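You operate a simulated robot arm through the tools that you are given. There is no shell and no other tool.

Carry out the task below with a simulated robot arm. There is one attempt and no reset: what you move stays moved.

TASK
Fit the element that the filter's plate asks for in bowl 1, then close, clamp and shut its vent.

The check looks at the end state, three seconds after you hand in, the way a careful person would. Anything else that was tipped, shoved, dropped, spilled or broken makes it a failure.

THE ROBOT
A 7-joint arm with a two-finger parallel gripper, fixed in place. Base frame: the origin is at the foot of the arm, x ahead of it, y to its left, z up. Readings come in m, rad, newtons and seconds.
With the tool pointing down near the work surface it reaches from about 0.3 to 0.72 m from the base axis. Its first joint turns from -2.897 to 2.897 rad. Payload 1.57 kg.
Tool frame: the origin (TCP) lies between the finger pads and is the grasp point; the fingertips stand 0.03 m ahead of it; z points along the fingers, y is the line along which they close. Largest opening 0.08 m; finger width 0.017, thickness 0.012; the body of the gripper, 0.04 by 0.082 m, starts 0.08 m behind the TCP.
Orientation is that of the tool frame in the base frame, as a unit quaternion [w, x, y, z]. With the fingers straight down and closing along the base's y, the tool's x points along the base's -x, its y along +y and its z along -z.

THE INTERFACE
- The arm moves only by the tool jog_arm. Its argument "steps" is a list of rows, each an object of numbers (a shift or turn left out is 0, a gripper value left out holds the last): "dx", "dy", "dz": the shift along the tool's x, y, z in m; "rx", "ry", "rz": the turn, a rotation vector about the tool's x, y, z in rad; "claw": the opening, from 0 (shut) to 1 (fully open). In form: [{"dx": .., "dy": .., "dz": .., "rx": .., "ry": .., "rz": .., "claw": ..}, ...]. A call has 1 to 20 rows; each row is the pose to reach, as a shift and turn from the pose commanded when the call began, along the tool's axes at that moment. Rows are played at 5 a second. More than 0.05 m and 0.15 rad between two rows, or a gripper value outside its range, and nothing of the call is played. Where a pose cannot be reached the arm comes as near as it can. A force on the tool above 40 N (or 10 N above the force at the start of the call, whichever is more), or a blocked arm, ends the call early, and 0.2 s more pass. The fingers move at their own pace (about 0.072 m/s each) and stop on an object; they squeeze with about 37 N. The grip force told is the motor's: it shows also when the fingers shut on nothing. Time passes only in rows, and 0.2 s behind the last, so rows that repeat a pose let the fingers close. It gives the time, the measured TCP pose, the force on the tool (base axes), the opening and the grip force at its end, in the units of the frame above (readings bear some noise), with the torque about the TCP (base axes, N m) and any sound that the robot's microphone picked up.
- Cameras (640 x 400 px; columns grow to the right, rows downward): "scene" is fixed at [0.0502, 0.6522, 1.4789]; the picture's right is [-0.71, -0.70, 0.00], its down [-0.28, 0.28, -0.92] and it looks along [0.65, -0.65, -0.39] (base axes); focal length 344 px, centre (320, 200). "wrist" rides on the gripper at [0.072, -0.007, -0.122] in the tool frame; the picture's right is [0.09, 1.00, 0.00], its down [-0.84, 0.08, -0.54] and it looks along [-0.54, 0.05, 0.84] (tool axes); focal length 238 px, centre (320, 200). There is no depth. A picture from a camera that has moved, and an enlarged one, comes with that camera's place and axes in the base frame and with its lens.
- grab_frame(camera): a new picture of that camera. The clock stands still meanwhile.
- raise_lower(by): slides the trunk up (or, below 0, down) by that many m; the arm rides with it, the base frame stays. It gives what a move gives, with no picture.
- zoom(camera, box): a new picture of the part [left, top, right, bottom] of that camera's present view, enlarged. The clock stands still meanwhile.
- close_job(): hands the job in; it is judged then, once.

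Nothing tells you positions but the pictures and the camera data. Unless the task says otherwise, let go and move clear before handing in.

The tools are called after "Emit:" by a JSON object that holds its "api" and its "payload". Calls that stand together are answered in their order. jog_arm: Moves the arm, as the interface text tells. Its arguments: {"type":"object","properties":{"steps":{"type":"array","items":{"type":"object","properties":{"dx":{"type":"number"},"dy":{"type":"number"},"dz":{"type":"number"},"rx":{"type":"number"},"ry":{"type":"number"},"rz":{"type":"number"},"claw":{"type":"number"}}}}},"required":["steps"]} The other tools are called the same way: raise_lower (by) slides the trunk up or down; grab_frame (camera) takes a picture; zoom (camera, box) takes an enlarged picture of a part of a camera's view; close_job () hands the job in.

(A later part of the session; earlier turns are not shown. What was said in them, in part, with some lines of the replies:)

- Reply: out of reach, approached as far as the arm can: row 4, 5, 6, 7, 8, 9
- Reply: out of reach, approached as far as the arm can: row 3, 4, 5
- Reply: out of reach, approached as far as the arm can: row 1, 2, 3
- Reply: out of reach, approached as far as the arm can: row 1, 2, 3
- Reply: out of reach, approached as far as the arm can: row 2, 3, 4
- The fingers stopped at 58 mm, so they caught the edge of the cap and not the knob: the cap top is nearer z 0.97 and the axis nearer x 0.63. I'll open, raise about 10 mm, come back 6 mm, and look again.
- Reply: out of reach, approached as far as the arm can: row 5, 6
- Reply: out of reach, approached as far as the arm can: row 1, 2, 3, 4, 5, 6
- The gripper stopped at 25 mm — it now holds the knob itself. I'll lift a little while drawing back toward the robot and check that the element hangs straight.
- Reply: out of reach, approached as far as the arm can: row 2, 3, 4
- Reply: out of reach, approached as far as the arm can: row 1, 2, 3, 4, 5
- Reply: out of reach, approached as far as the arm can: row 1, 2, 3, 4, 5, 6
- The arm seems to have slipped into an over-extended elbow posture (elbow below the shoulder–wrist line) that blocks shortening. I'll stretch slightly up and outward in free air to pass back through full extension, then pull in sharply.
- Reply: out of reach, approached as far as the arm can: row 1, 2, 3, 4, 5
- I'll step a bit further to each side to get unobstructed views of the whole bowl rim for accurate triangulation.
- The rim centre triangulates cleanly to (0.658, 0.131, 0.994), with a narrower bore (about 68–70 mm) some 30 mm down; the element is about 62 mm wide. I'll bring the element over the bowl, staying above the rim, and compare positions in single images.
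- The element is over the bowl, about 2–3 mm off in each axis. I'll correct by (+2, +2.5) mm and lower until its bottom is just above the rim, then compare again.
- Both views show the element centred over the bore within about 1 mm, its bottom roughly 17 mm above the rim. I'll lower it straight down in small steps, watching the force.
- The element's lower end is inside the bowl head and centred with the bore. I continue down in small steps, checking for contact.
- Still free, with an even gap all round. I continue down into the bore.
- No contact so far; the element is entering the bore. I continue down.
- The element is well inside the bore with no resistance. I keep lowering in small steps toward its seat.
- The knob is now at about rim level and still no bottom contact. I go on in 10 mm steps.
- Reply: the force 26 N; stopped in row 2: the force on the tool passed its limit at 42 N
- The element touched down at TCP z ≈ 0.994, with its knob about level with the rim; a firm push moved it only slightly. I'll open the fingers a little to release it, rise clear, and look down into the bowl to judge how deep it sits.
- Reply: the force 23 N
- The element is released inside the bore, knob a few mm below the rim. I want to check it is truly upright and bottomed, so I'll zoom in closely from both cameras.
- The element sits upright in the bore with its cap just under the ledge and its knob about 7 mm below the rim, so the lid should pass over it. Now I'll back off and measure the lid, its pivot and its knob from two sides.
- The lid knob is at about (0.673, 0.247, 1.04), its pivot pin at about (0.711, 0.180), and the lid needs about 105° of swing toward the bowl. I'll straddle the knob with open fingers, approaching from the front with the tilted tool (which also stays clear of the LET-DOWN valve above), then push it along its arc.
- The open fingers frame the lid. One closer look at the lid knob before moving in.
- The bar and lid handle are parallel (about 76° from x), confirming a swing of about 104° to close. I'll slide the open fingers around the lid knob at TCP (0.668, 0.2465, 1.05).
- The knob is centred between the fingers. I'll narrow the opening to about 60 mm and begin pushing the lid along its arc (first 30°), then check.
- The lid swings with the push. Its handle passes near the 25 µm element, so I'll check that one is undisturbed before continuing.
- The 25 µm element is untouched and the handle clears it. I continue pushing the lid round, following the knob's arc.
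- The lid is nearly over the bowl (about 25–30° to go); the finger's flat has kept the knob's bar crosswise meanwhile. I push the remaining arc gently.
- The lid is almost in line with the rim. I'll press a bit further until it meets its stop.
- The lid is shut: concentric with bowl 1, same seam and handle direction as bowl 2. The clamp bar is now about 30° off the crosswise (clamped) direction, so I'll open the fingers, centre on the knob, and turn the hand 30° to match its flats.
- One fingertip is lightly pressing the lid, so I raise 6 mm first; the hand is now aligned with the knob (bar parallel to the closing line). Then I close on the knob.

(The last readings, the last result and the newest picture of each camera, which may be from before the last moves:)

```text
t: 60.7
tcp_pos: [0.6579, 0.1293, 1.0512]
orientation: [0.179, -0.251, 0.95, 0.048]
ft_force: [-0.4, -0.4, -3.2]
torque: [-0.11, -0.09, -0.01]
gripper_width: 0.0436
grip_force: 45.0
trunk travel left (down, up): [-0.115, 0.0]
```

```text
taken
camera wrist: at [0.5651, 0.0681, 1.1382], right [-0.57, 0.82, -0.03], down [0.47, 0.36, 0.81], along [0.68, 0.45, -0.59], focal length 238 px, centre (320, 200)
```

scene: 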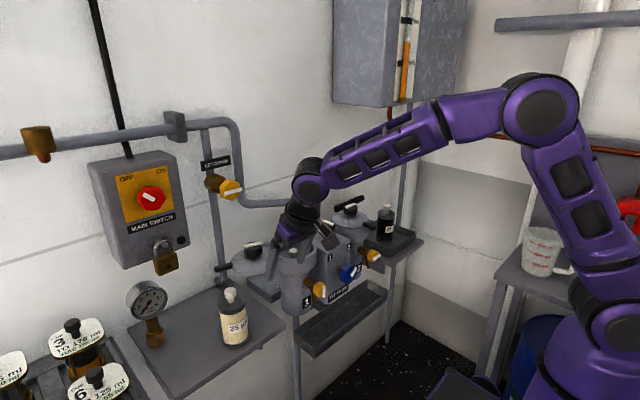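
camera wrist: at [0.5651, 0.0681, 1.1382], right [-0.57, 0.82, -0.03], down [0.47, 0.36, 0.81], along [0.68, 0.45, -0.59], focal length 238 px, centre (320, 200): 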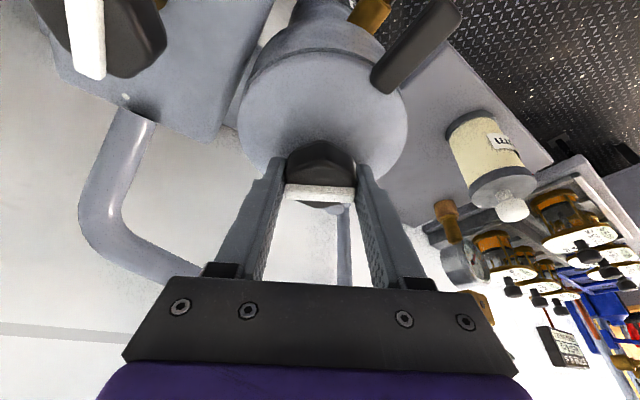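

The knob is gripped (44 mm). Now I turn it clockwise (seen from above) by 30° to bring the bar crosswise like lid 2's.

Emit:
{"api": "jog_arm", "payload": {"steps": [{"rx": 0.036, "rz": 0.0932}, {"rx": 0.072, "rz": 0.1865}, {"rx": 0.108, "rz": 0.28}, {"rx": 0.145, "rz": 0.373}, {"rx": 0.188, "rz": 0.485}, {"rx": 0.188, "rz": 0.485}]}}

Emit:
{"api": "grab_frame", "payload": {"camera": "wrist"}}

Emit:
{"api": "zoom", "payload": {"camera": "scene", "box": [250, 190, 380, 290]}}

```text
t: 62.1
tcp_pos: [0.6588, 0.1294, 1.0509]
orientation: [0.184, 0.0, 0.983, 0.001]
ft_force: [-0.8, 1.3, -3.3]
torque: [-0.21, -0.58, 0.03]
gripper_width: 0.0435
grip_force: 44.7
trunk travel left (down, up): [-0.115, 0.0]
```

```text
taken
camera wrist: at [0.5472, 0.123, 1.1382], right [-0.08, 1.0, -0.03], down [0.58, 0.07, 0.81], along [0.81, 0.05, -0.59], focal length 238 px, centre (320, 200)
```

wrist: 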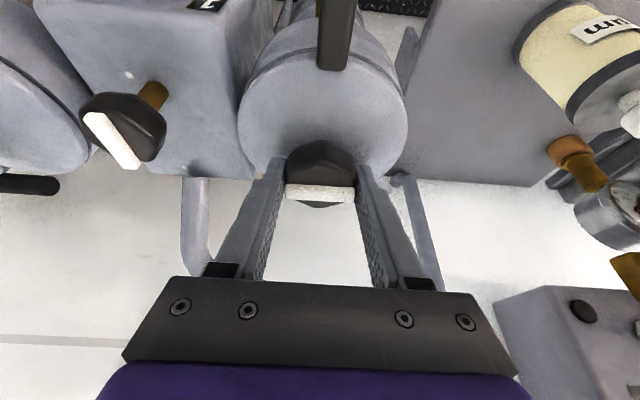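

```text
4.00 times, centred on (315, 240) of scene
camera zoom: at [0.0502, 0.6522, 1.4789], right [-0.71, -0.7, 0.0], down [-0.28, 0.28, -0.92], along [0.65, -0.65, -0.39], focal length 1375 px, centre (340, 40)
```

zoom: 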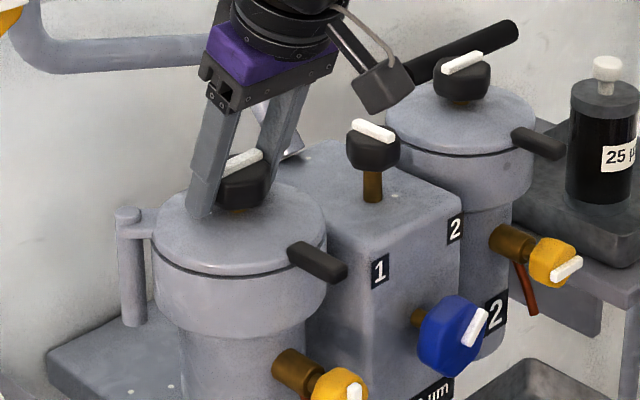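

The bar is now crosswise, same as lid 2. I'll feel for the end stop with a small further clockwise turn.

Emit:
{"api": "jog_arm", "payload": {"steps": [{"rx": 0.018, "rz": 0.0466}, {"rx": 0.036, "rz": 0.0932}, {"rx": 0.036, "rz": 0.0932}]}}

Emit:
{"api": "zoom", "payload": {"camera": "wrist", "box": [220, 0, 440, 220]}}

```text
t: 62.9
tcp_pos: [0.6578, 0.13, 1.0504]
orientation: [0.184, 0.049, 0.982, -0.008]
ft_force: [-4.4, 7.1, 0.6]
torque: [-0.16, 0.45, 0.66]
gripper_width: 0.0434
grip_force: 45.0
trunk travel left (down, up): [-0.115, 0.0]
```

```text
1.82 times, centred on (330, 110) of wrist
camera zoom: at [0.5465, 0.1353, 1.1384], right [0.01, 1.0, -0.03], down [0.59, 0.02, 0.81], along [0.81, -0.03, -0.59], focal length 433 px, centre (302, 364)
```

zoom: 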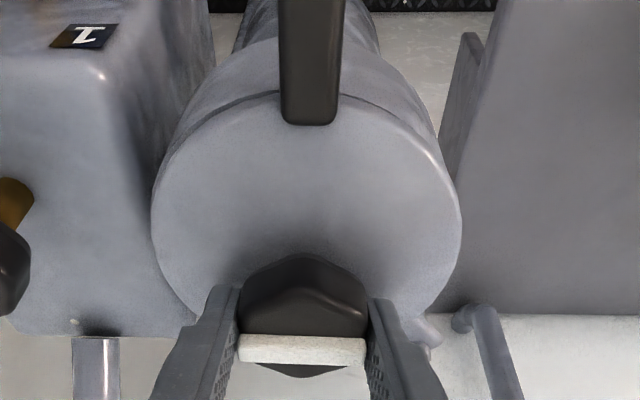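

The torque rose to 0.66 N·m with the bar exactly crosswise: the clamp is at its end stop. I release the knob and back straight out toward the robot.

Emit:
{"api": "jog_arm", "payload": {"steps": [{"claw": 0.8}, {"claw": 1.0}, {"claw": 1.0}]}}

Emit:
{"api": "jog_arm", "payload": {"steps": [{"dz": -0.03}, {"dz": -0.06}, {"dz": -0.1}, {"dx": 0.03, "dz": -0.13}, {"dx": 0.07, "dz": -0.15}, {"dx": 0.07, "dz": -0.15}]}}

Emit:
{"api": "grab_frame", "payload": {"camera": "wrist"}}

Emit:
{"api": "zoom", "payload": {"camera": "scene", "box": [250, 190, 410, 310]}}

```text
t: 63.7
tcp_pos: [0.659, 0.1294, 1.051]
orientation: [0.184, 0.049, 0.982, -0.007]
ft_force: [0.2, -0.2, 0.8]
torque: [-0.01, -0.02, -0.02]
gripper_width: 0.0803
grip_force: 0.1
trunk travel left (down, up): [-0.115, 0.0]
```

```text
t: 65.1
tcp_pos: [0.5392, 0.1405, 1.1651]
orientation: [0.185, 0.048, 0.982, -0.008]
ft_force: [0.5, 0.0, 0.8]
torque: [0.02, 0.06, 0.03]
gripper_width: 0.0799
grip_force: 0.0
trunk travel left (down, up): [-0.115, 0.0]
```

```text
taken
camera wrist: at [0.4278, 0.1448, 1.2529], right [0.01, 1.0, -0.03], down [0.59, 0.02, 0.81], along [0.81, -0.03, -0.59], focal length 238 px, centre (320, 200)
```

wrist: 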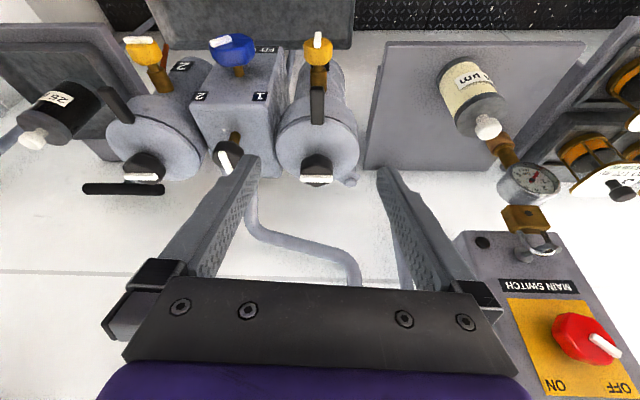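

```text
3.33 times, centred on (330, 250) of scene
camera zoom: at [0.0502, 0.6522, 1.4789], right [-0.71, -0.7, 0.0], down [-0.28, 0.28, -0.92], along [0.65, -0.65, -0.39], focal length 1146 px, centre (287, 33)
```

zoom: 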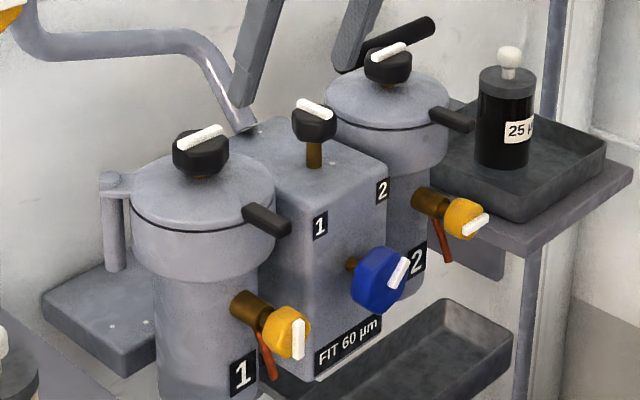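

Lid 1 is closed and clamped, matching bowl 2. Next is the vent: bowl 1's yellow handle has its bar vertical (open) while bowl 2's is horizontal (shut). I'll look closely at it.

Emit:
{"api": "zoom", "payload": {"camera": "scene", "box": [296, 262, 346, 302]}}

Emit:
{"api": "zoom", "payload": {"camera": "scene", "box": [340, 235, 390, 275]}}

Emit:
{"api": "zoom", "payload": {"camera": "wrist", "box": [260, 10, 380, 100]}}

```text
10.00 times, centred on (321, 282) of scene
camera zoom: at [0.0502, 0.6522, 1.4789], right [-0.71, -0.7, 0.0], down [-0.28, 0.28, -0.92], along [0.65, -0.65, -0.39], focal length 3437 px, centre (310, -620)
```

zoom: 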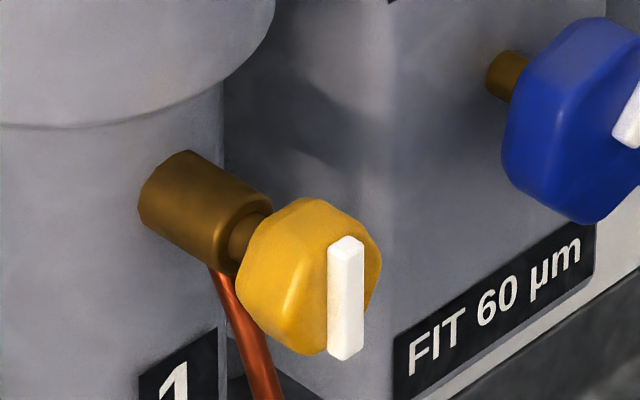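

```text
10.00 times, centred on (365, 255) of scene
camera zoom: at [0.0502, 0.6522, 1.4789], right [-0.71, -0.7, 0.0], down [-0.28, 0.28, -0.92], along [0.65, -0.65, -0.39], focal length 3437 px, centre (-130, -350)
```

zoom: 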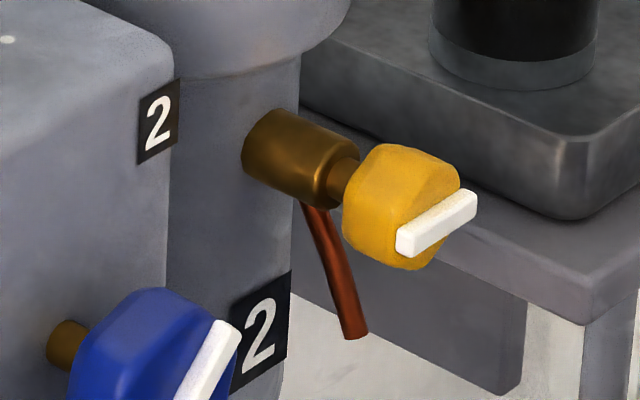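

```text
4.44 times, centred on (320, 55) of wrist
camera zoom: at [0.4278, 0.1448, 1.2529], right [0.01, 1.0, -0.03], down [0.59, 0.02, 0.81], along [0.81, -0.03, -0.59], focal length 1059 px, centre (320, 844)
```

zoom: 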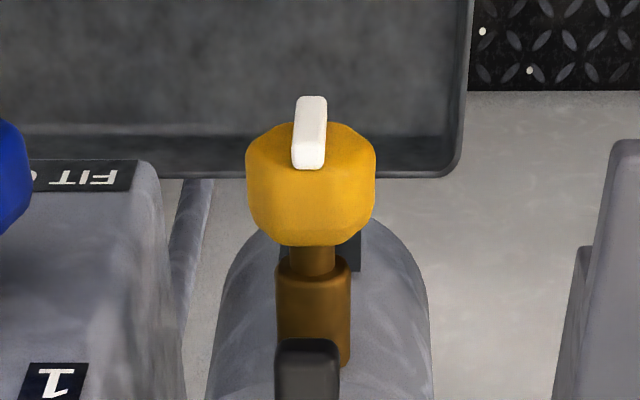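

The vent handle is a yellow hex on a stem pointing toward the robot at about (0.572, 0.129, 0.905), with a red vent tube hanging behind/below it. I'll back off, then pitch the hand to horizontal so it can turn the handle about its own axis, staying clear of the tube.

Emit:
{"api": "jog_arm", "payload": {"steps": [{"dx": 0.0257, "dy": -0.0054, "dz": 0.0133}, {"dx": 0.0515, "dy": -0.0109, "dz": 0.0265, "rx": -0.018, "rz": -0.0466}, {"dx": 0.0772, "dy": -0.0163, "dz": 0.0398, "rx": -0.036, "rz": -0.0932}, {"dx": 0.0772, "dy": -0.0163, "dz": 0.0398, "rx": -0.036, "rz": -0.0932}]}}

Emit:
{"api": "jog_arm", "payload": {"steps": [{"ry": -0.12}, {"ry": -0.24}, {"ry": -0.36}, {"ry": -0.48}, {"ry": -0.6}, {"ry": -0.6}]}}

```text
t: 66.1
tcp_pos: [0.4804, 0.1295, 1.1001]
orientation: [0.184, 0.0, 0.983, 0.002]
ft_force: [-0.2, -0.6, -0.3]
torque: [-0.01, 0.01, 0.0]
gripper_width: 0.0801
grip_force: 0.1
trunk travel left (down, up): [-0.115, 0.0]
```

```text
t: 67.5
tcp_pos: [0.4807, 0.1304, 1.1015]
orientation: [0.466, 0.001, 0.885, 0.001]
ft_force: [-0.1, 0.3, 0.6]
torque: [0.01, -0.02, 0.0]
gripper_width: 0.0801
grip_force: 0.0
trunk travel left (down, up): [-0.115, 0.0]
```

The pitch is following well (56° now). I continue to fully horizontal.

Emit:
{"api": "jog_arm", "payload": {"steps": [{"ry": -0.12}, {"ry": -0.24}, {"ry": -0.36}, {"ry": -0.48}, {"ry": -0.6}, {"ry": -0.6}]}}

Emit:
{"api": "grab_frame", "payload": {"camera": "wrist"}}

Emit:
{"api": "grab_frame", "payload": {"camera": "scene"}}

```text
t: 68.9
tcp_pos: [0.483, 0.1327, 1.1005]
orientation: [0.707, 0.001, 0.707, 0.001]
ft_force: [0.3, 0.0, -0.5]
torque: [-0.01, -0.02, -0.02]
gripper_width: 0.0804
grip_force: 0.0
trunk travel left (down, up): [-0.115, 0.0]
```

```text
taken
camera wrist: at [0.3615, 0.1257, 1.0281], right [0.0, 1.0, -0.09], down [-0.54, 0.08, 0.84], along [0.84, 0.05, 0.54], focal length 238 px, centre (320, 200)
```

wrist: 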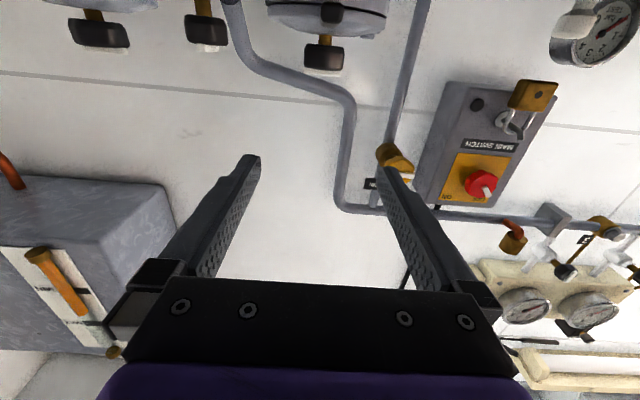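

```text
taken
```

scene: 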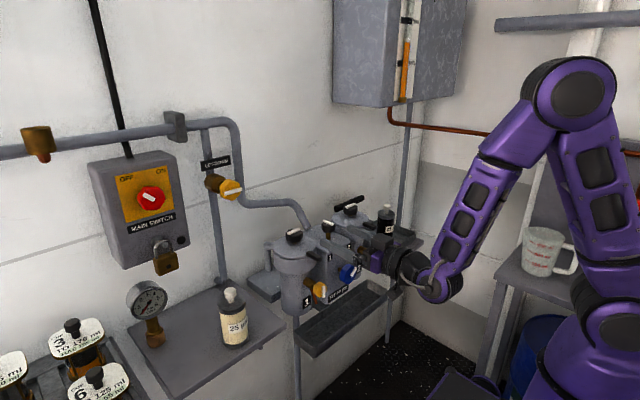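

The hand is horizontal, facing the filter. I lower it to the vent handle's height while staying back from it.

Emit:
{"api": "jog_arm", "payload": {"steps": [{"dx": 0.04}, {"dx": 0.08}, {"dx": 0.12}, {"dx": 0.16}, {"dx": 0.19}, {"dx": 0.19}]}}

Emit:
{"api": "grab_frame", "payload": {"camera": "wrist"}}

Emit:
{"api": "zoom", "payload": {"camera": "wrist", "box": [220, 60, 420, 200]}}

Emit:
{"api": "zoom", "payload": {"camera": "scene", "box": [260, 200, 440, 340]}}

```text
t: 70.3
tcp_pos: [0.481, 0.1316, 0.911]
orientation: [0.707, 0.001, 0.707, 0.002]
ft_force: [-0.4, 0.2, -0.9]
torque: [0.0, 0.01, 0.0]
gripper_width: 0.0798
grip_force: 0.1
trunk travel left (down, up): [-0.115, 0.0]
```

```text
taken
camera wrist: at [0.3589, 0.125, 0.8383], right [0.0, 1.0, -0.09], down [-0.54, 0.08, 0.84], along [0.84, 0.05, 0.54], focal length 238 px, centre (320, 200)
```

wrist: 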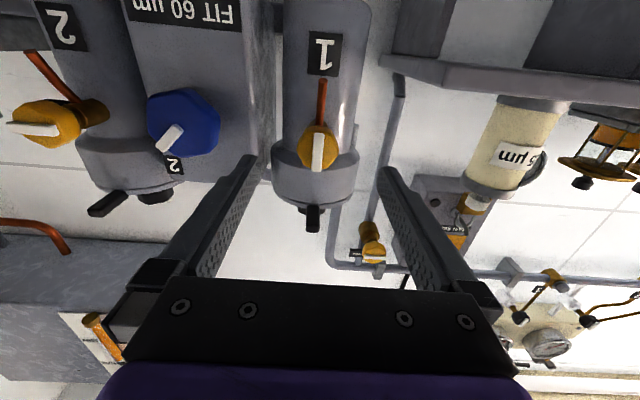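

```text
2.86 times, centred on (320, 130) of wrist
camera zoom: at [0.3589, 0.125, 0.8383], right [0.0, 1.0, -0.09], down [-0.54, 0.08, 0.84], along [0.84, 0.05, 0.54], focal length 681 px, centre (320, 400)
```

zoom: 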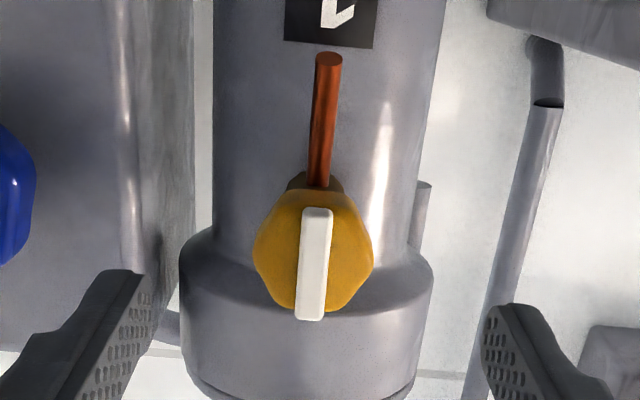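

```text
2.86 times, centred on (350, 270) of scene
camera zoom: at [0.0502, 0.6522, 1.4789], right [-0.71, -0.7, 0.0], down [-0.28, 0.28, -0.92], along [0.65, -0.65, -0.39], focal length 982 px, centre (234, 0)
```

zoom: 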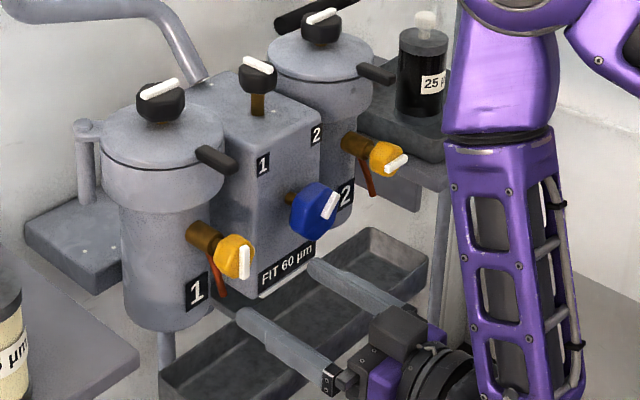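

From the front I see the handle squarely: hex flats top and bottom along the bar, tube hanging straight down behind it. The axis is at about y 0.130, z 0.914. I'll roll the hand −30° to match a pair of flats (keeping both fingers away from the tube) and move closer.

Emit:
{"api": "jog_arm", "payload": {"steps": [{"rz": -0.13}, {"rz": -0.26}, {"rz": -0.39}, {"rz": -0.524}, {"rz": -0.524}]}}

Emit:
{"api": "jog_arm", "payload": {"steps": [{"dx": -0.0018, "dy": -0.0029, "dz": 0.02}, {"dx": -0.0018, "dy": -0.0029, "dz": 0.04}, {"dx": -0.0018, "dy": -0.0029, "dz": 0.04}]}}

Emit:
{"api": "grab_frame", "payload": {"camera": "wrist"}}

Emit:
{"api": "zoom", "payload": {"camera": "scene", "box": [270, 220, 390, 320]}}

```text
t: 71.5
tcp_pos: [0.4812, 0.1308, 0.9108]
orientation: [0.683, -0.183, 0.683, -0.183]
ft_force: [0.4, -0.1, -0.3]
torque: [0.03, -0.01, 0.01]
gripper_width: 0.0795
grip_force: 0.1
trunk travel left (down, up): [-0.115, 0.0]
```

```text
t: 72.3
tcp_pos: [0.5199, 0.1291, 0.9135]
orientation: [0.683, -0.183, 0.683, -0.183]
ft_force: [0.1, 0.2, 1.1]
torque: [-0.01, -0.01, 0.0]
gripper_width: 0.08
grip_force: 0.0
trunk travel left (down, up): [-0.115, 0.0]
```

```text
taken
camera wrist: at [0.399, 0.0882, 0.8542], right [0.0, 0.82, -0.58], down [-0.54, 0.48, 0.69], along [0.84, 0.31, 0.44], focal length 238 px, centre (320, 200)
```

wrist: 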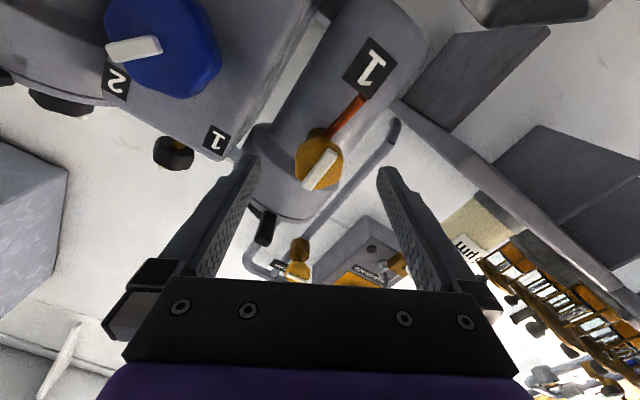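

```text
4.00 times, centred on (330, 270) of scene
camera zoom: at [0.0502, 0.6522, 1.4789], right [-0.71, -0.7, 0.0], down [-0.28, 0.28, -0.92], along [0.65, -0.65, -0.39], focal length 1375 px, centre (280, -80)
```

zoom: 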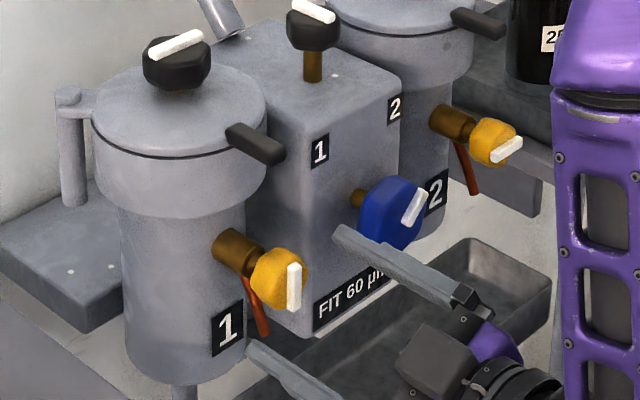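

The TCP is lined up with the handle's axis (y 0.1295, z 0.914) within a millimetre. I advance so the fingers straddle the hex and then close on it.

Emit:
{"api": "jog_arm", "payload": {"steps": [{"dz": 0.012}, {"dz": 0.024}, {"dz": 0.036}, {"dz": 0.036}]}}

Emit:
{"api": "grab_frame", "payload": {"camera": "wrist"}}

Emit:
{"api": "zoom", "payload": {"camera": "scene", "box": [280, 240, 370, 310]}}

```text
t: 73.3
tcp_pos: [0.5572, 0.1292, 0.9129]
orientation: [0.683, -0.183, 0.683, -0.182]
ft_force: [0.2, 1.1, -0.2]
torque: [-0.02, 0.01, 0.0]
gripper_width: 0.0798
grip_force: 0.1
trunk travel left (down, up): [-0.115, 0.0]
```

```text
taken
camera wrist: at [0.4348, 0.0874, 0.854], right [0.0, 0.82, -0.58], down [-0.54, 0.48, 0.69], along [0.84, 0.31, 0.44], focal length 238 px, centre (320, 200)
```

wrist: 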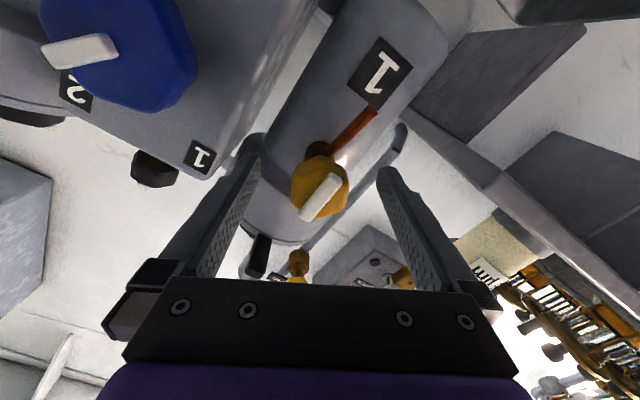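

```text
5.71 times, centred on (325, 275) of scene
camera zoom: at [0.0502, 0.6522, 1.4789], right [-0.71, -0.7, 0.0], down [-0.28, 0.28, -0.92], along [0.65, -0.65, -0.39], focal length 1964 px, centre (291, -229)
```

zoom: 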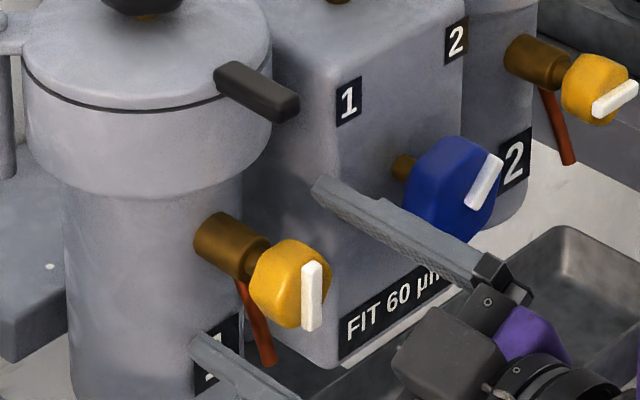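

The hex is between the fingers, about 10 mm ahead of the TCP on the pads. I close on it.

Emit:
{"api": "jog_arm", "payload": {"steps": [{"claw": 0.7}, {"claw": 0.5}, {"claw": 0.3}, {"claw": 0.0}, {"claw": 0.0}, {"claw": 0.0}]}}

Emit:
{"api": "grab_frame", "payload": {"camera": "wrist"}}

Emit:
{"api": "zoom", "payload": {"camera": "scene", "box": [280, 240, 370, 310]}}

```text
t: 74.7
tcp_pos: [0.5564, 0.1286, 0.9139]
orientation: [0.683, -0.182, 0.683, -0.183]
ft_force: [0.5, -0.9, -0.1]
torque: [0.01, 0.0, 0.02]
gripper_width: 0.0355
grip_force: 42.6
trunk travel left (down, up): [-0.115, 0.0]
```

```text
taken
camera wrist: at [0.4345, 0.0873, 0.854], right [0.0, 0.82, -0.58], down [-0.54, 0.48, 0.69], along [0.84, 0.31, 0.44], focal length 238 px, centre (320, 200)
```

wrist: 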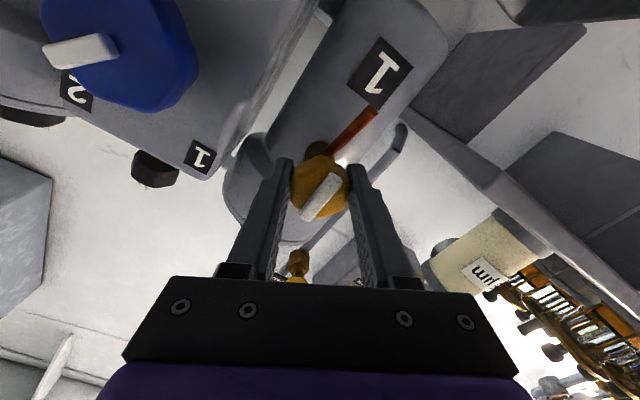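

```text
5.71 times, centred on (325, 275) of scene
camera zoom: at [0.0502, 0.6522, 1.4789], right [-0.71, -0.7, 0.0], down [-0.28, 0.28, -0.92], along [0.65, -0.65, -0.39], focal length 1964 px, centre (291, -229)
```

zoom: 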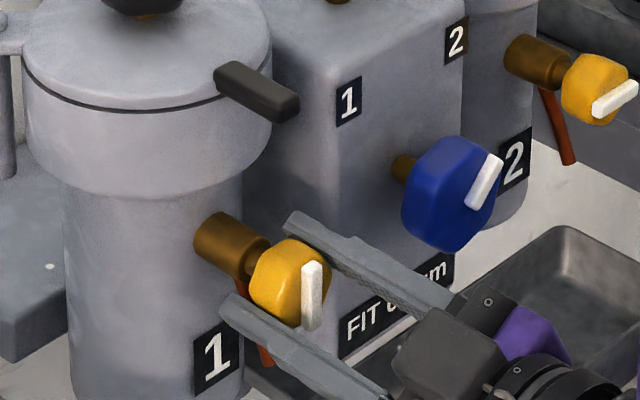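

The handle is held across its flats (35.5 mm). I try a small clockwise turn (seen from the robot) and read the torque.

Emit:
{"api": "jog_arm", "payload": {"steps": [{"rz": 0.06}, {"rz": 0.12}, {"rz": 0.12}]}}

```text
t: 75.5
tcp_pos: [0.5565, 0.1297, 0.9125]
orientation: [0.693, -0.141, 0.693, -0.141]
ft_force: [3.6, -0.6, -1.0]
torque: [0.01, -0.38, 0.16]
gripper_width: 0.0354
grip_force: 42.7
trunk travel left (down, up): [-0.115, 0.0]
```

No resistance about the stem, so clockwise is free. I continue turning to 60°, watching the torque.

Emit:
{"api": "jog_arm", "payload": {"steps": [{"rz": 0.12}, {"rz": 0.24}, {"rz": 0.36}, {"rz": 0.48}, {"rz": 0.6}, {"rz": 0.72}, {"rz": 0.84}, {"rz": 0.92}, {"rz": 0.92}]}}

Emit:
{"api": "grab_frame", "payload": {"camera": "wrist"}}

Emit:
{"api": "zoom", "payload": {"camera": "scene", "box": [280, 240, 370, 310]}}

```text
t: 76.6
tcp_pos: [0.5552, 0.131, 0.9128]
orientation: [0.701, 0.058, 0.71, 0.029]
ft_force: [7.6, -3.0, -8.0]
torque: [-0.02, -0.69, 0.56]
gripper_width: 0.0364
grip_force: 42.8
out of reach, approached as far as the arm can: row 4, 5
trunk travel left (down, up): [-0.115, 0.0]
stopped in row 5: the force on the tool passed its limit at 48 N (the readings are from after the stop); the commanded pose is now the measured one
```

```text
taken
camera wrist: at [0.4335, 0.1372, 0.8429], right [0.04, 1.0, 0.03], down [-0.53, 0.0, 0.85], along [0.85, -0.05, 0.53], focal length 238 px, centre (320, 200)
```

wrist: 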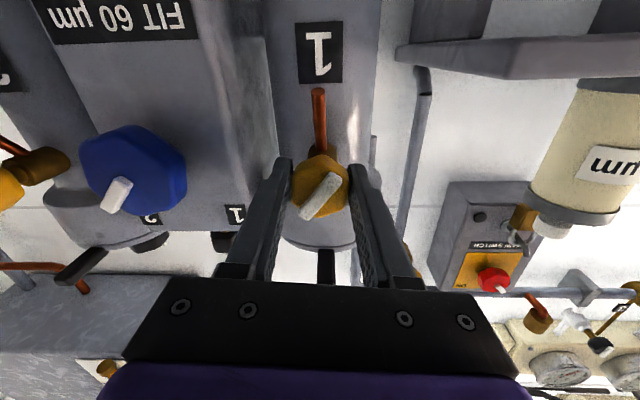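

```text
5.71 times, centred on (325, 275) of scene
camera zoom: at [0.0502, 0.6522, 1.4789], right [-0.71, -0.7, 0.0], down [-0.28, 0.28, -0.92], along [0.65, -0.65, -0.39], focal length 1964 px, centre (291, -229)
```

zoom: 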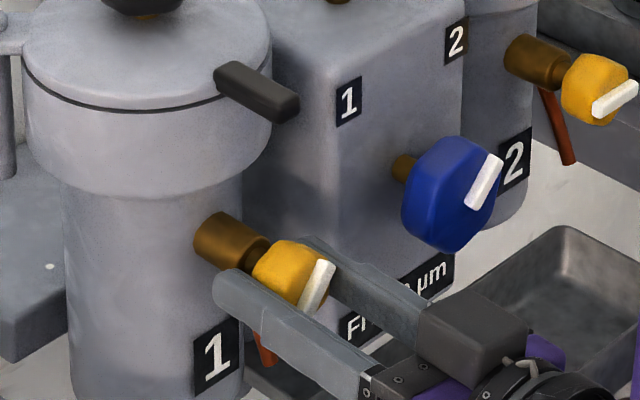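

The handle turned about 37° clockwise, then the wrist ran into its roll limit. I'll release, back off a little, roll the hand the other way to −53° (onto the next pair of flats), and take a second bite.

Emit:
{"api": "jog_arm", "payload": {"steps": [{"claw": 0.6}, {"claw": 1.0}, {"claw": 1.0}]}}

Emit:
{"api": "jog_arm", "payload": {"steps": [{"dz": -0.015}, {"dz": -0.03}, {"dz": -0.045}, {"dz": -0.045}]}}

Emit:
{"api": "jog_arm", "payload": {"steps": [{"rx": -0.0041, "ry": -0.0039, "rz": -0.131}, {"rx": -0.0081, "ry": -0.0078, "rz": -0.262}, {"rx": -0.0122, "ry": -0.0117, "rz": -0.393}, {"rx": -0.0163, "ry": -0.0156, "rz": -0.524}, {"rx": -0.0203, "ry": -0.0195, "rz": -0.655}, {"rx": -0.0244, "ry": -0.0234, "rz": -0.786}, {"rx": -0.0284, "ry": -0.0273, "rz": -0.917}, {"rx": -0.0325, "ry": -0.0312, "rz": -1.0476}, {"rx": -0.0325, "ry": -0.0312, "rz": -1.0476}]}}

Emit:
{"api": "grab_frame", "payload": {"camera": "wrist"}}

Emit:
{"api": "zoom", "payload": {"camera": "scene", "box": [280, 240, 370, 310]}}

```text
t: 77.4
tcp_pos: [0.5555, 0.1317, 0.9147]
orientation: [0.702, 0.056, 0.709, 0.031]
ft_force: [-0.5, -1.0, -0.2]
torque: [-0.02, 0.0, -0.02]
gripper_width: 0.0802
grip_force: 0.0
trunk travel left (down, up): [-0.115, 0.0]
```

```text
t: 78.4
tcp_pos: [0.5102, 0.1343, 0.9155]
orientation: [0.702, 0.056, 0.709, 0.03]
ft_force: [-0.3, -0.5, -0.6]
torque: [-0.03, -0.02, -0.01]
gripper_width: 0.08
grip_force: 0.1
trunk travel left (down, up): [-0.115, 0.0]
```

```text
t: 80.4
tcp_pos: [0.5117, 0.1338, 0.9153]
orientation: [0.635, -0.317, 0.631, -0.314]
ft_force: [0.5, -0.4, 0.1]
torque: [0.04, 0.0, 0.01]
gripper_width: 0.0798
grip_force: 0.1
trunk travel left (down, up): [-0.115, 0.0]
```

```text
taken
camera wrist: at [0.3888, 0.0714, 0.8767], right [0.0, 0.53, -0.85], down [-0.55, 0.71, 0.44], along [0.84, 0.46, 0.29], focal length 238 px, centre (320, 200)
```

wrist: 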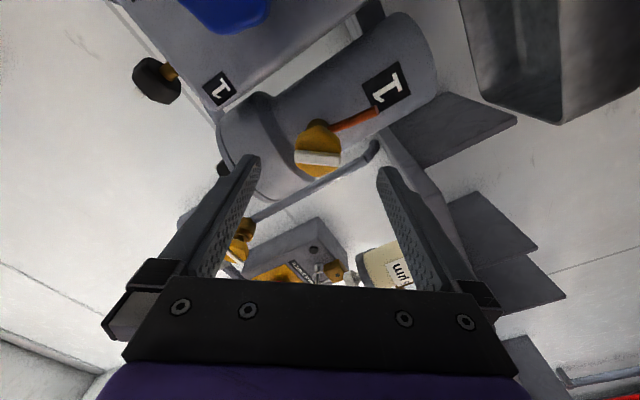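

```text
5.71 times, centred on (325, 275) of scene
camera zoom: at [0.0502, 0.6522, 1.4789], right [-0.71, -0.7, 0.0], down [-0.28, 0.28, -0.92], along [0.65, -0.65, -0.39], focal length 1964 px, centre (291, -229)
```

zoom: 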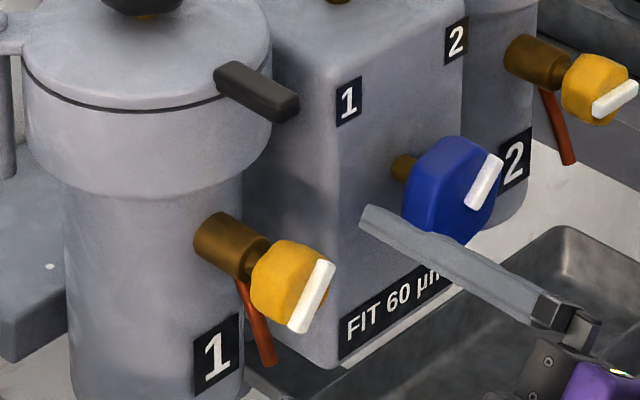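

The bar is now parallel to the closing line, so the flats match. I shift about 4 mm sideways onto the axis, advance and close.

Emit:
{"api": "jog_arm", "payload": {"steps": [{"dx": 0.0039, "dy": -0.002}, {"dx": 0.0039, "dy": -0.002, "dz": 0.015}, {"dx": 0.0039, "dy": -0.002, "dz": 0.03}, {"dx": 0.0039, "dy": -0.002, "dz": 0.0445}, {"dx": 0.0039, "dy": -0.002, "dz": 0.0445}]}}

Emit:
{"api": "grab_frame", "payload": {"camera": "wrist"}}

Emit:
{"api": "zoom", "payload": {"camera": "scene", "box": [280, 240, 370, 310]}}

```text
t: 81.6
tcp_pos: [0.5552, 0.1284, 0.9142]
orientation: [0.635, -0.316, 0.632, -0.313]
ft_force: [0.1, 0.7, 0.9]
torque: [0.0, 0.03, -0.01]
gripper_width: 0.0803
grip_force: 0.0
trunk travel left (down, up): [-0.115, 0.0]
```

```text
taken
camera wrist: at [0.4334, 0.0673, 0.8759], right [0.0, 0.53, -0.85], down [-0.55, 0.71, 0.44], along [0.84, 0.46, 0.29], focal length 238 px, centre (320, 200)
```

wrist: 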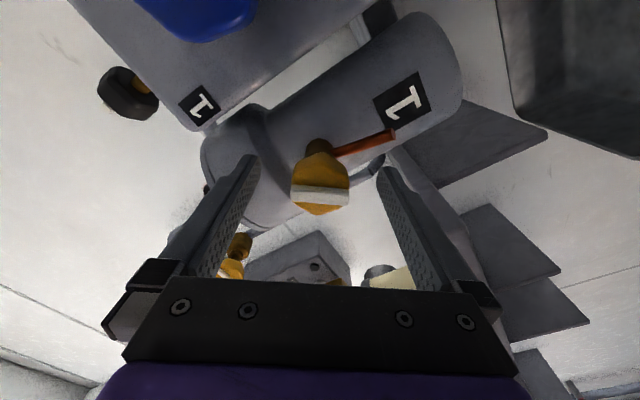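

```text
5.71 times, centred on (325, 275) of scene
camera zoom: at [0.0502, 0.6522, 1.4789], right [-0.71, -0.7, 0.0], down [-0.28, 0.28, -0.92], along [0.65, -0.65, -0.39], focal length 1964 px, centre (291, -229)
```

zoom: 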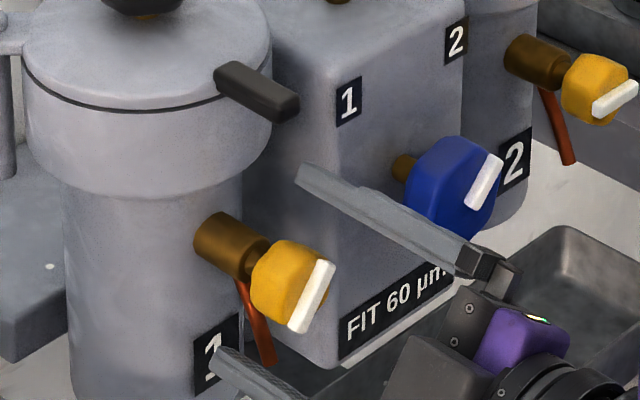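

Aligned and clear of the tube. I close on the flats and turn clockwise again, toward horizontal.

Emit:
{"api": "jog_arm", "payload": {"steps": [{"claw": 0.7}, {"claw": 0.5}, {"claw": 0.3}, {"claw": 0.0}, {"claw": 0.0}, {"claw": 0.0}]}}

Emit:
{"api": "jog_arm", "payload": {"steps": [{"rz": 0.1}, {"rz": 0.2}, {"rz": 0.3}, {"rz": 0.4}, {"rz": 0.5}, {"rz": 0.6}, {"rz": 0.7}, {"rz": 0.7}]}}

Emit:
{"api": "grab_frame", "payload": {"camera": "wrist"}}

Emit:
{"api": "zoom", "payload": {"camera": "scene", "box": [280, 240, 370, 310]}}

```text
t: 83.0
tcp_pos: [0.5547, 0.1281, 0.9152]
orientation: [0.635, -0.315, 0.632, -0.314]
ft_force: [1.0, -0.1, -0.7]
torque: [0.03, -0.41, -0.22]
gripper_width: 0.0356
grip_force: 42.4
trunk travel left (down, up): [-0.115, 0.0]
```

```text
t: 84.8
tcp_pos: [0.5556, 0.1298, 0.9138]
orientation: [0.704, -0.079, 0.702, -0.077]
ft_force: [-2.0, 0.7, -5.6]
torque: [0.02, -0.74, -0.49]
gripper_width: 0.0355
grip_force: 42.5
trunk travel left (down, up): [-0.115, 0.0]
```

```text
taken
camera wrist: at [0.4331, 0.1067, 0.8451], right [0.0, 0.95, -0.31], down [-0.54, 0.26, 0.8], along [0.84, 0.17, 0.52], focal length 238 px, centre (320, 200)
```

wrist: 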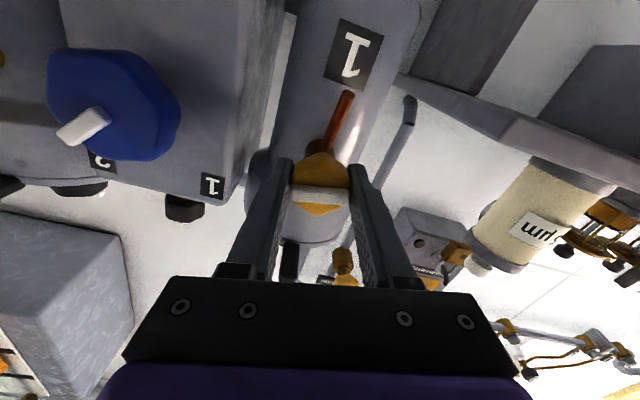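

```text
5.71 times, centred on (325, 275) of scene
camera zoom: at [0.0502, 0.6522, 1.4789], right [-0.71, -0.7, 0.0], down [-0.28, 0.28, -0.92], along [0.65, -0.65, -0.39], focal length 1964 px, centre (291, -229)
```

zoom: 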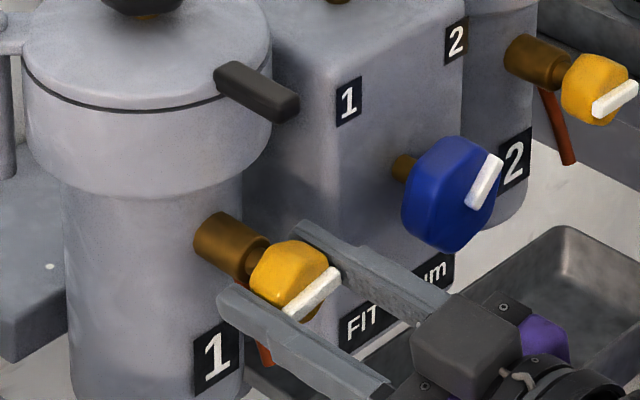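

The bar is within about 13° of horizontal. I continue in small increments, watching for the wrist limit and the valve's stop.

Emit:
{"api": "jog_arm", "payload": {"steps": [{"rz": 0.05}, {"rz": 0.1}, {"rz": 0.15}, {"rz": 0.15}]}}

Emit:
{"api": "jog_arm", "payload": {"steps": [{"rz": 0.035}, {"rz": 0.07}, {"rz": 0.07}]}}

Emit:
{"api": "zoom", "payload": {"camera": "wrist", "box": [220, 80, 420, 240]}}

Emit:
{"api": "zoom", "payload": {"camera": "scene", "box": [280, 240, 370, 310]}}

```text
t: 85.8
tcp_pos: [0.5551, 0.1286, 0.9134]
orientation: [0.707, -0.028, 0.706, -0.025]
ft_force: [-1.8, 3.3, -5.4]
torque: [0.04, -0.39, -0.65]
gripper_width: 0.0357
grip_force: 42.9
trunk travel left (down, up): [-0.115, 0.0]
```

```text
t: 86.6
tcp_pos: [0.5548, 0.1295, 0.9138]
orientation: [0.708, -0.003, 0.706, 0.0]
ft_force: [0.3, 5.2, -3.8]
torque: [-0.61, -0.01, -0.6]
gripper_width: 0.0358
grip_force: 43.0
trunk travel left (down, up): [-0.115, 0.0]
```

```text
2.50 times, centred on (320, 160) of wrist
camera zoom: at [0.4331, 0.1223, 0.8418], right [0.0, 1.0, -0.1], down [-0.54, 0.08, 0.83], along [0.84, 0.06, 0.54], focal length 596 px, centre (320, 300)
```

zoom: 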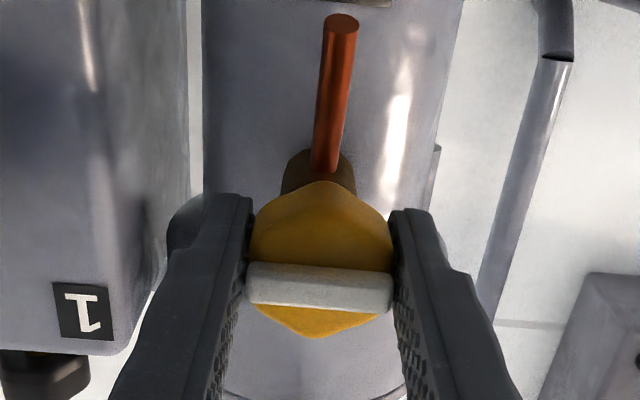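

```text
5.71 times, centred on (325, 275) of scene
camera zoom: at [0.0502, 0.6522, 1.4789], right [-0.71, -0.7, 0.0], down [-0.28, 0.28, -0.92], along [0.65, -0.65, -0.39], focal length 1964 px, centre (291, -229)
```

zoom: 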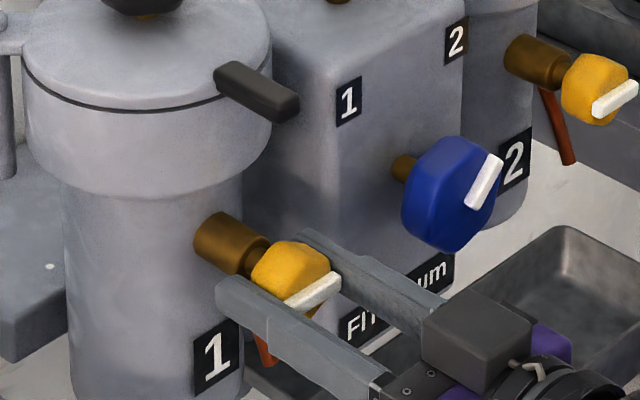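

The bar is horizontal, parallel to bowl 2's, and the torque about the stem jumped to 0.6 N·m: the vent is against its shut stop. I release and back straight away.

Emit:
{"api": "jog_arm", "payload": {"steps": [{"claw": 0.6}, {"claw": 1.0}, {"claw": 1.0}]}}

Emit:
{"api": "jog_arm", "payload": {"steps": [{"dz": -0.02}, {"dz": -0.04}, {"dz": -0.07}, {"dz": -0.07}]}}

Emit:
{"api": "grab_frame", "payload": {"camera": "wrist"}}

Emit:
{"api": "zoom", "payload": {"camera": "scene", "box": [250, 190, 410, 310]}}

```text
t: 87.4
tcp_pos: [0.5546, 0.1278, 0.9137]
orientation: [0.708, -0.003, 0.706, 0.0]
ft_force: [-0.2, 0.2, -0.1]
torque: [-0.03, -0.02, 0.0]
gripper_width: 0.0797
grip_force: 0.1
trunk travel left (down, up): [-0.115, 0.0]
```

```text
t: 88.4
tcp_pos: [0.4841, 0.1281, 0.9136]
orientation: [0.708, -0.003, 0.706, 0.0]
ft_force: [0.1, -0.8, -0.2]
torque: [-0.01, 0.01, 0.0]
gripper_width: 0.0799
grip_force: 0.1
trunk travel left (down, up): [-0.115, 0.0]
```

```text
taken
camera wrist: at [0.3625, 0.1211, 0.842], right [0.0, 1.0, -0.1], down [-0.54, 0.08, 0.83], along [0.84, 0.06, 0.54], focal length 238 px, centre (320, 200)
```

wrist: 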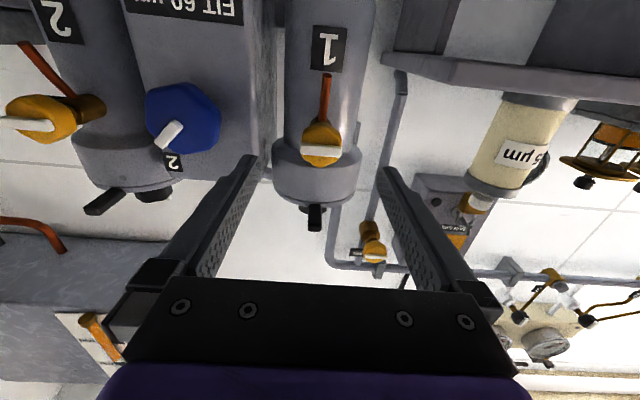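

```text
3.33 times, centred on (330, 250) of scene
camera zoom: at [0.0502, 0.6522, 1.4789], right [-0.71, -0.7, 0.0], down [-0.28, 0.28, -0.92], along [0.65, -0.65, -0.39], focal length 1146 px, centre (287, 33)
```

zoom: 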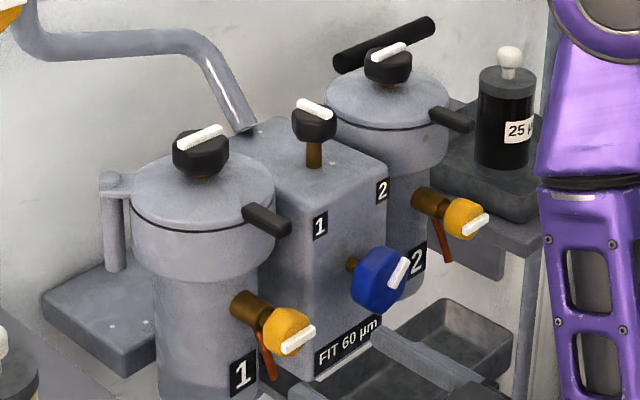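

Vent 1 now reads the same as vent 2. I'll raise the hand, pitch it back down, and inspect the lid, clamp and surroundings from above before handing in.

Emit:
{"api": "jog_arm", "payload": {"steps": [{"dx": -0.03, "dz": -0.01}, {"dx": -0.07, "dz": -0.02}, {"dx": -0.11, "dz": -0.02}, {"dx": -0.15, "dz": -0.02}, {"dx": -0.19, "dz": -0.02}, {"dx": -0.23, "dz": -0.02}, {"dx": -0.26, "dz": -0.02}, {"dx": -0.26, "dz": -0.02}]}}

Emit:
{"api": "jog_arm", "payload": {"steps": [{"ry": 0.14}, {"ry": 0.28}, {"ry": 0.42}, {"ry": 0.56}, {"ry": 0.7}, {"ry": 0.84}, {"ry": 0.98}, {"ry": 1.12}, {"ry": 1.2}, {"ry": 1.2}]}}

Emit:
{"api": "grab_frame", "payload": {"camera": "wrist"}}

Emit:
{"api": "grab_frame", "payload": {"camera": "scene"}}

```text
t: 90.2
tcp_pos: [0.4696, 0.1355, 1.1775]
orientation: [0.707, -0.002, 0.707, 0.001]
ft_force: [0.0, -0.2, 0.0]
torque: [-0.02, -0.01, 0.0]
gripper_width: 0.0799
grip_force: 0.1
out of reach, approached as far as the arm can: row 3, 4, 5, 6, 7, 8
trunk travel left (down, up): [-0.115, 0.0]
```

```text
t: 92.4
tcp_pos: [0.4705, 0.1348, 1.1766]
orientation: [0.186, -0.002, 0.983, -0.002]
ft_force: [0.1, 0.2, 0.3]
torque: [-0.01, -0.01, -0.01]
gripper_width: 0.0801
grip_force: 0.0
trunk travel left (down, up): [-0.115, 0.0]
```

```text
taken
camera wrist: at [0.3591, 0.1271, 1.2638], right [-0.09, 1.0, -0.04], down [0.58, 0.08, 0.81], along [0.81, 0.05, -0.59], focal length 238 px, centre (320, 200)
```

wrist: 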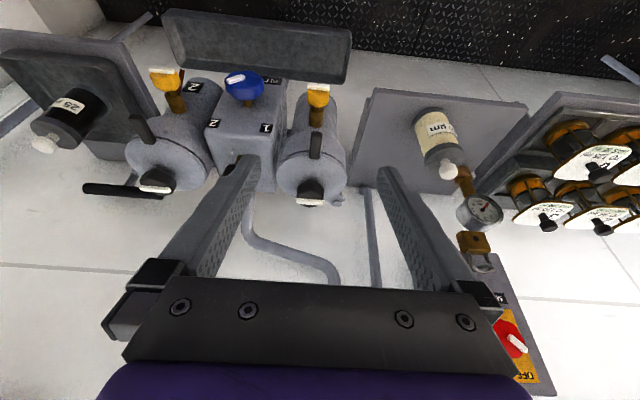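

```text
taken
```

scene: 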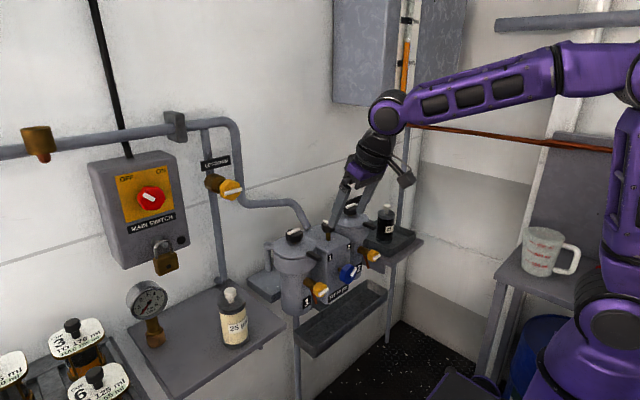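

The overview looks right. Close zooms on both lids and vents for the final check.

Emit:
{"api": "zoom", "payload": {"camera": "wrist", "box": [240, 70, 390, 220]}}

Emit:
{"api": "zoom", "payload": {"camera": "wrist", "box": [110, 60, 280, 200]}}

Emit:
{"api": "zoom", "payload": {"camera": "scene", "box": [262, 215, 332, 275]}}

Emit:
{"api": "zoom", "payload": {"camera": "scene", "box": [300, 250, 390, 310]}}

```text
2.67 times, centred on (315, 145) of wrist
camera zoom: at [0.3591, 0.1271, 1.2638], right [-0.09, 1.0, -0.04], down [0.58, 0.08, 0.81], along [0.81, 0.05, -0.59], focal length 636 px, centre (333, 347)
```

zoom: 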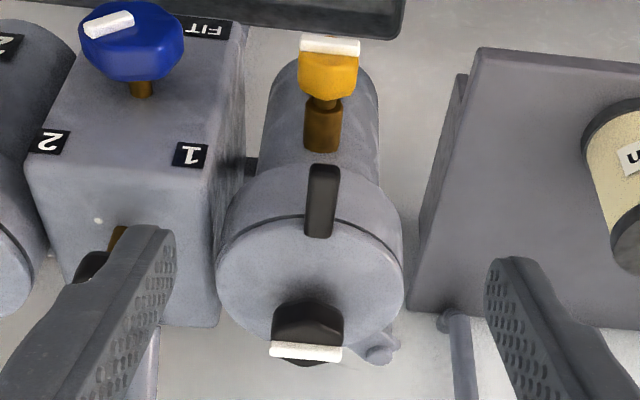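

```text
2.86 times, centred on (195, 130) of wrist
camera zoom: at [0.3591, 0.1271, 1.2638], right [-0.09, 1.0, -0.04], down [0.58, 0.08, 0.81], along [0.81, 0.05, -0.59], focal length 681 px, centre (677, 400)
```

zoom: 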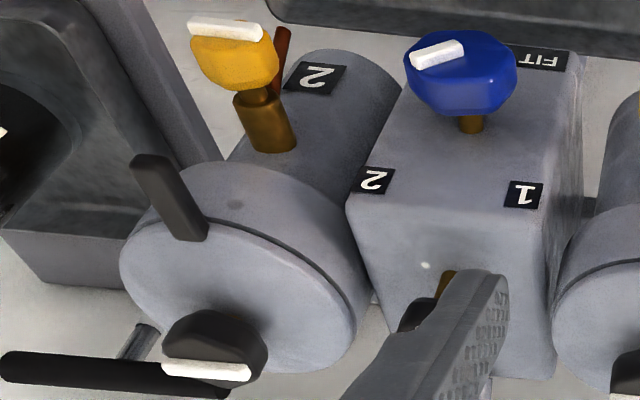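

```text
6.67 times, centred on (297, 245) of scene
camera zoom: at [0.0502, 0.6522, 1.4789], right [-0.71, -0.7, 0.0], down [-0.28, 0.28, -0.92], along [0.65, -0.65, -0.39], focal length 2291 px, centre (473, -100)
```

zoom: 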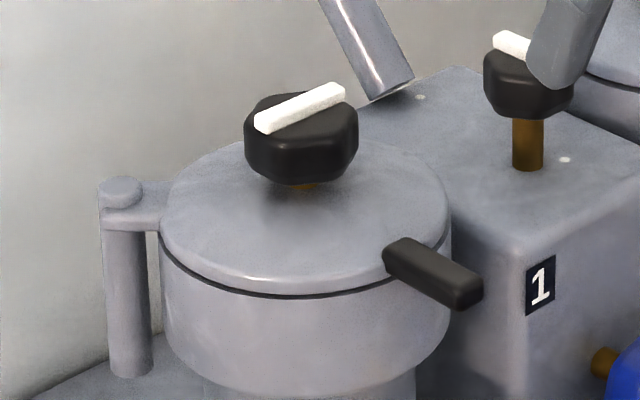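

```text
6.67 times, centred on (345, 280) of scene
camera zoom: at [0.0502, 0.6522, 1.4789], right [-0.71, -0.7, 0.0], down [-0.28, 0.28, -0.92], along [0.65, -0.65, -0.39], focal length 2291 px, centre (153, -333)
```

zoom: 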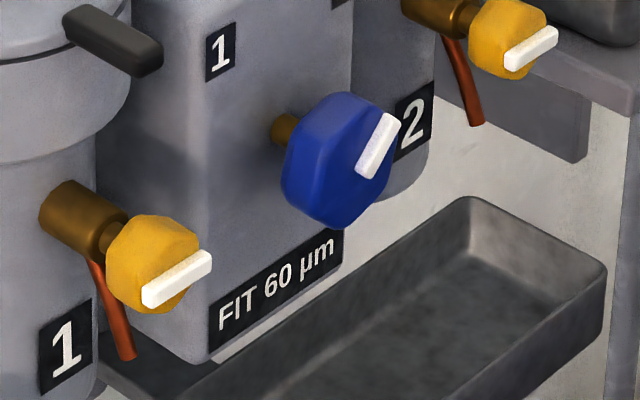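

All matches bowl 2: lid 1 shut and concentric, clamp bar crosswise at its stop, vent bar horizontal at its stop; other items are undisturbed. I'll retreat the arm clear and then hand in.

Emit:
{"api": "jog_arm", "payload": {"steps": [{"dx": 0.02, "dz": -0.03}, {"dx": 0.04, "dz": -0.06}, {"dx": 0.05, "dz": -0.08}, {"dx": 0.05, "dz": -0.08}]}}

Emit:
{"api": "grab_frame", "payload": {"camera": "scene"}}

```text
t: 93.4
tcp_pos: [0.395, 0.1357, 1.2294]
orientation: [0.18, -0.003, 0.984, -0.002]
ft_force: [0.5, 0.8, -0.9]
torque: [0.01, 0.0, -0.01]
gripper_width: 0.0797
grip_force: 0.1
trunk travel left (down, up): [-0.115, 0.0]
```

```text
taken
```

scene: 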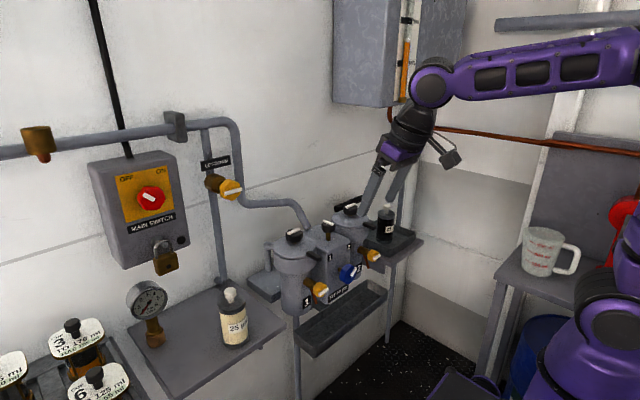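

The arm is clear with its gripper open. The 60 µm element is in bowl 1, the lid is closed and clamped, and the vent is shut. Nothing else has moved, so I hand in.

Emit:
{"api": "close_job", "payload": {}}

```text
The job is handed in.
```

The filter's plate asked for 60 µm. I fitted that element in bowl 1, closed and clamped the lid, shut the vent, and handed the job in.

- **Element:** the 60 µm element went straight into the bore and touched bottom. It held under a push of about 40 N, and its knob sat roughly 7 mm below the rim. I judged it seated from that, because it can't be seen with the lid on.
- **Lid and clamp:** the lid swung shut with no sign of catching on the element. I turned the clamp clockwise until it met its end stop, and the bar now lies crosswise like bowl 2's.
- **Vent:** I turned the yellow handle a quarter turn clockwise, in two grips, until it met its stop. Its bar is now horizontal like bowl 2's.
- **Surroundings:** in the last pictures the other elements, valves, gauge and cups looked as they did at the start. The arm is clear with its gripper open, and I left the trunk at the top of its travel.
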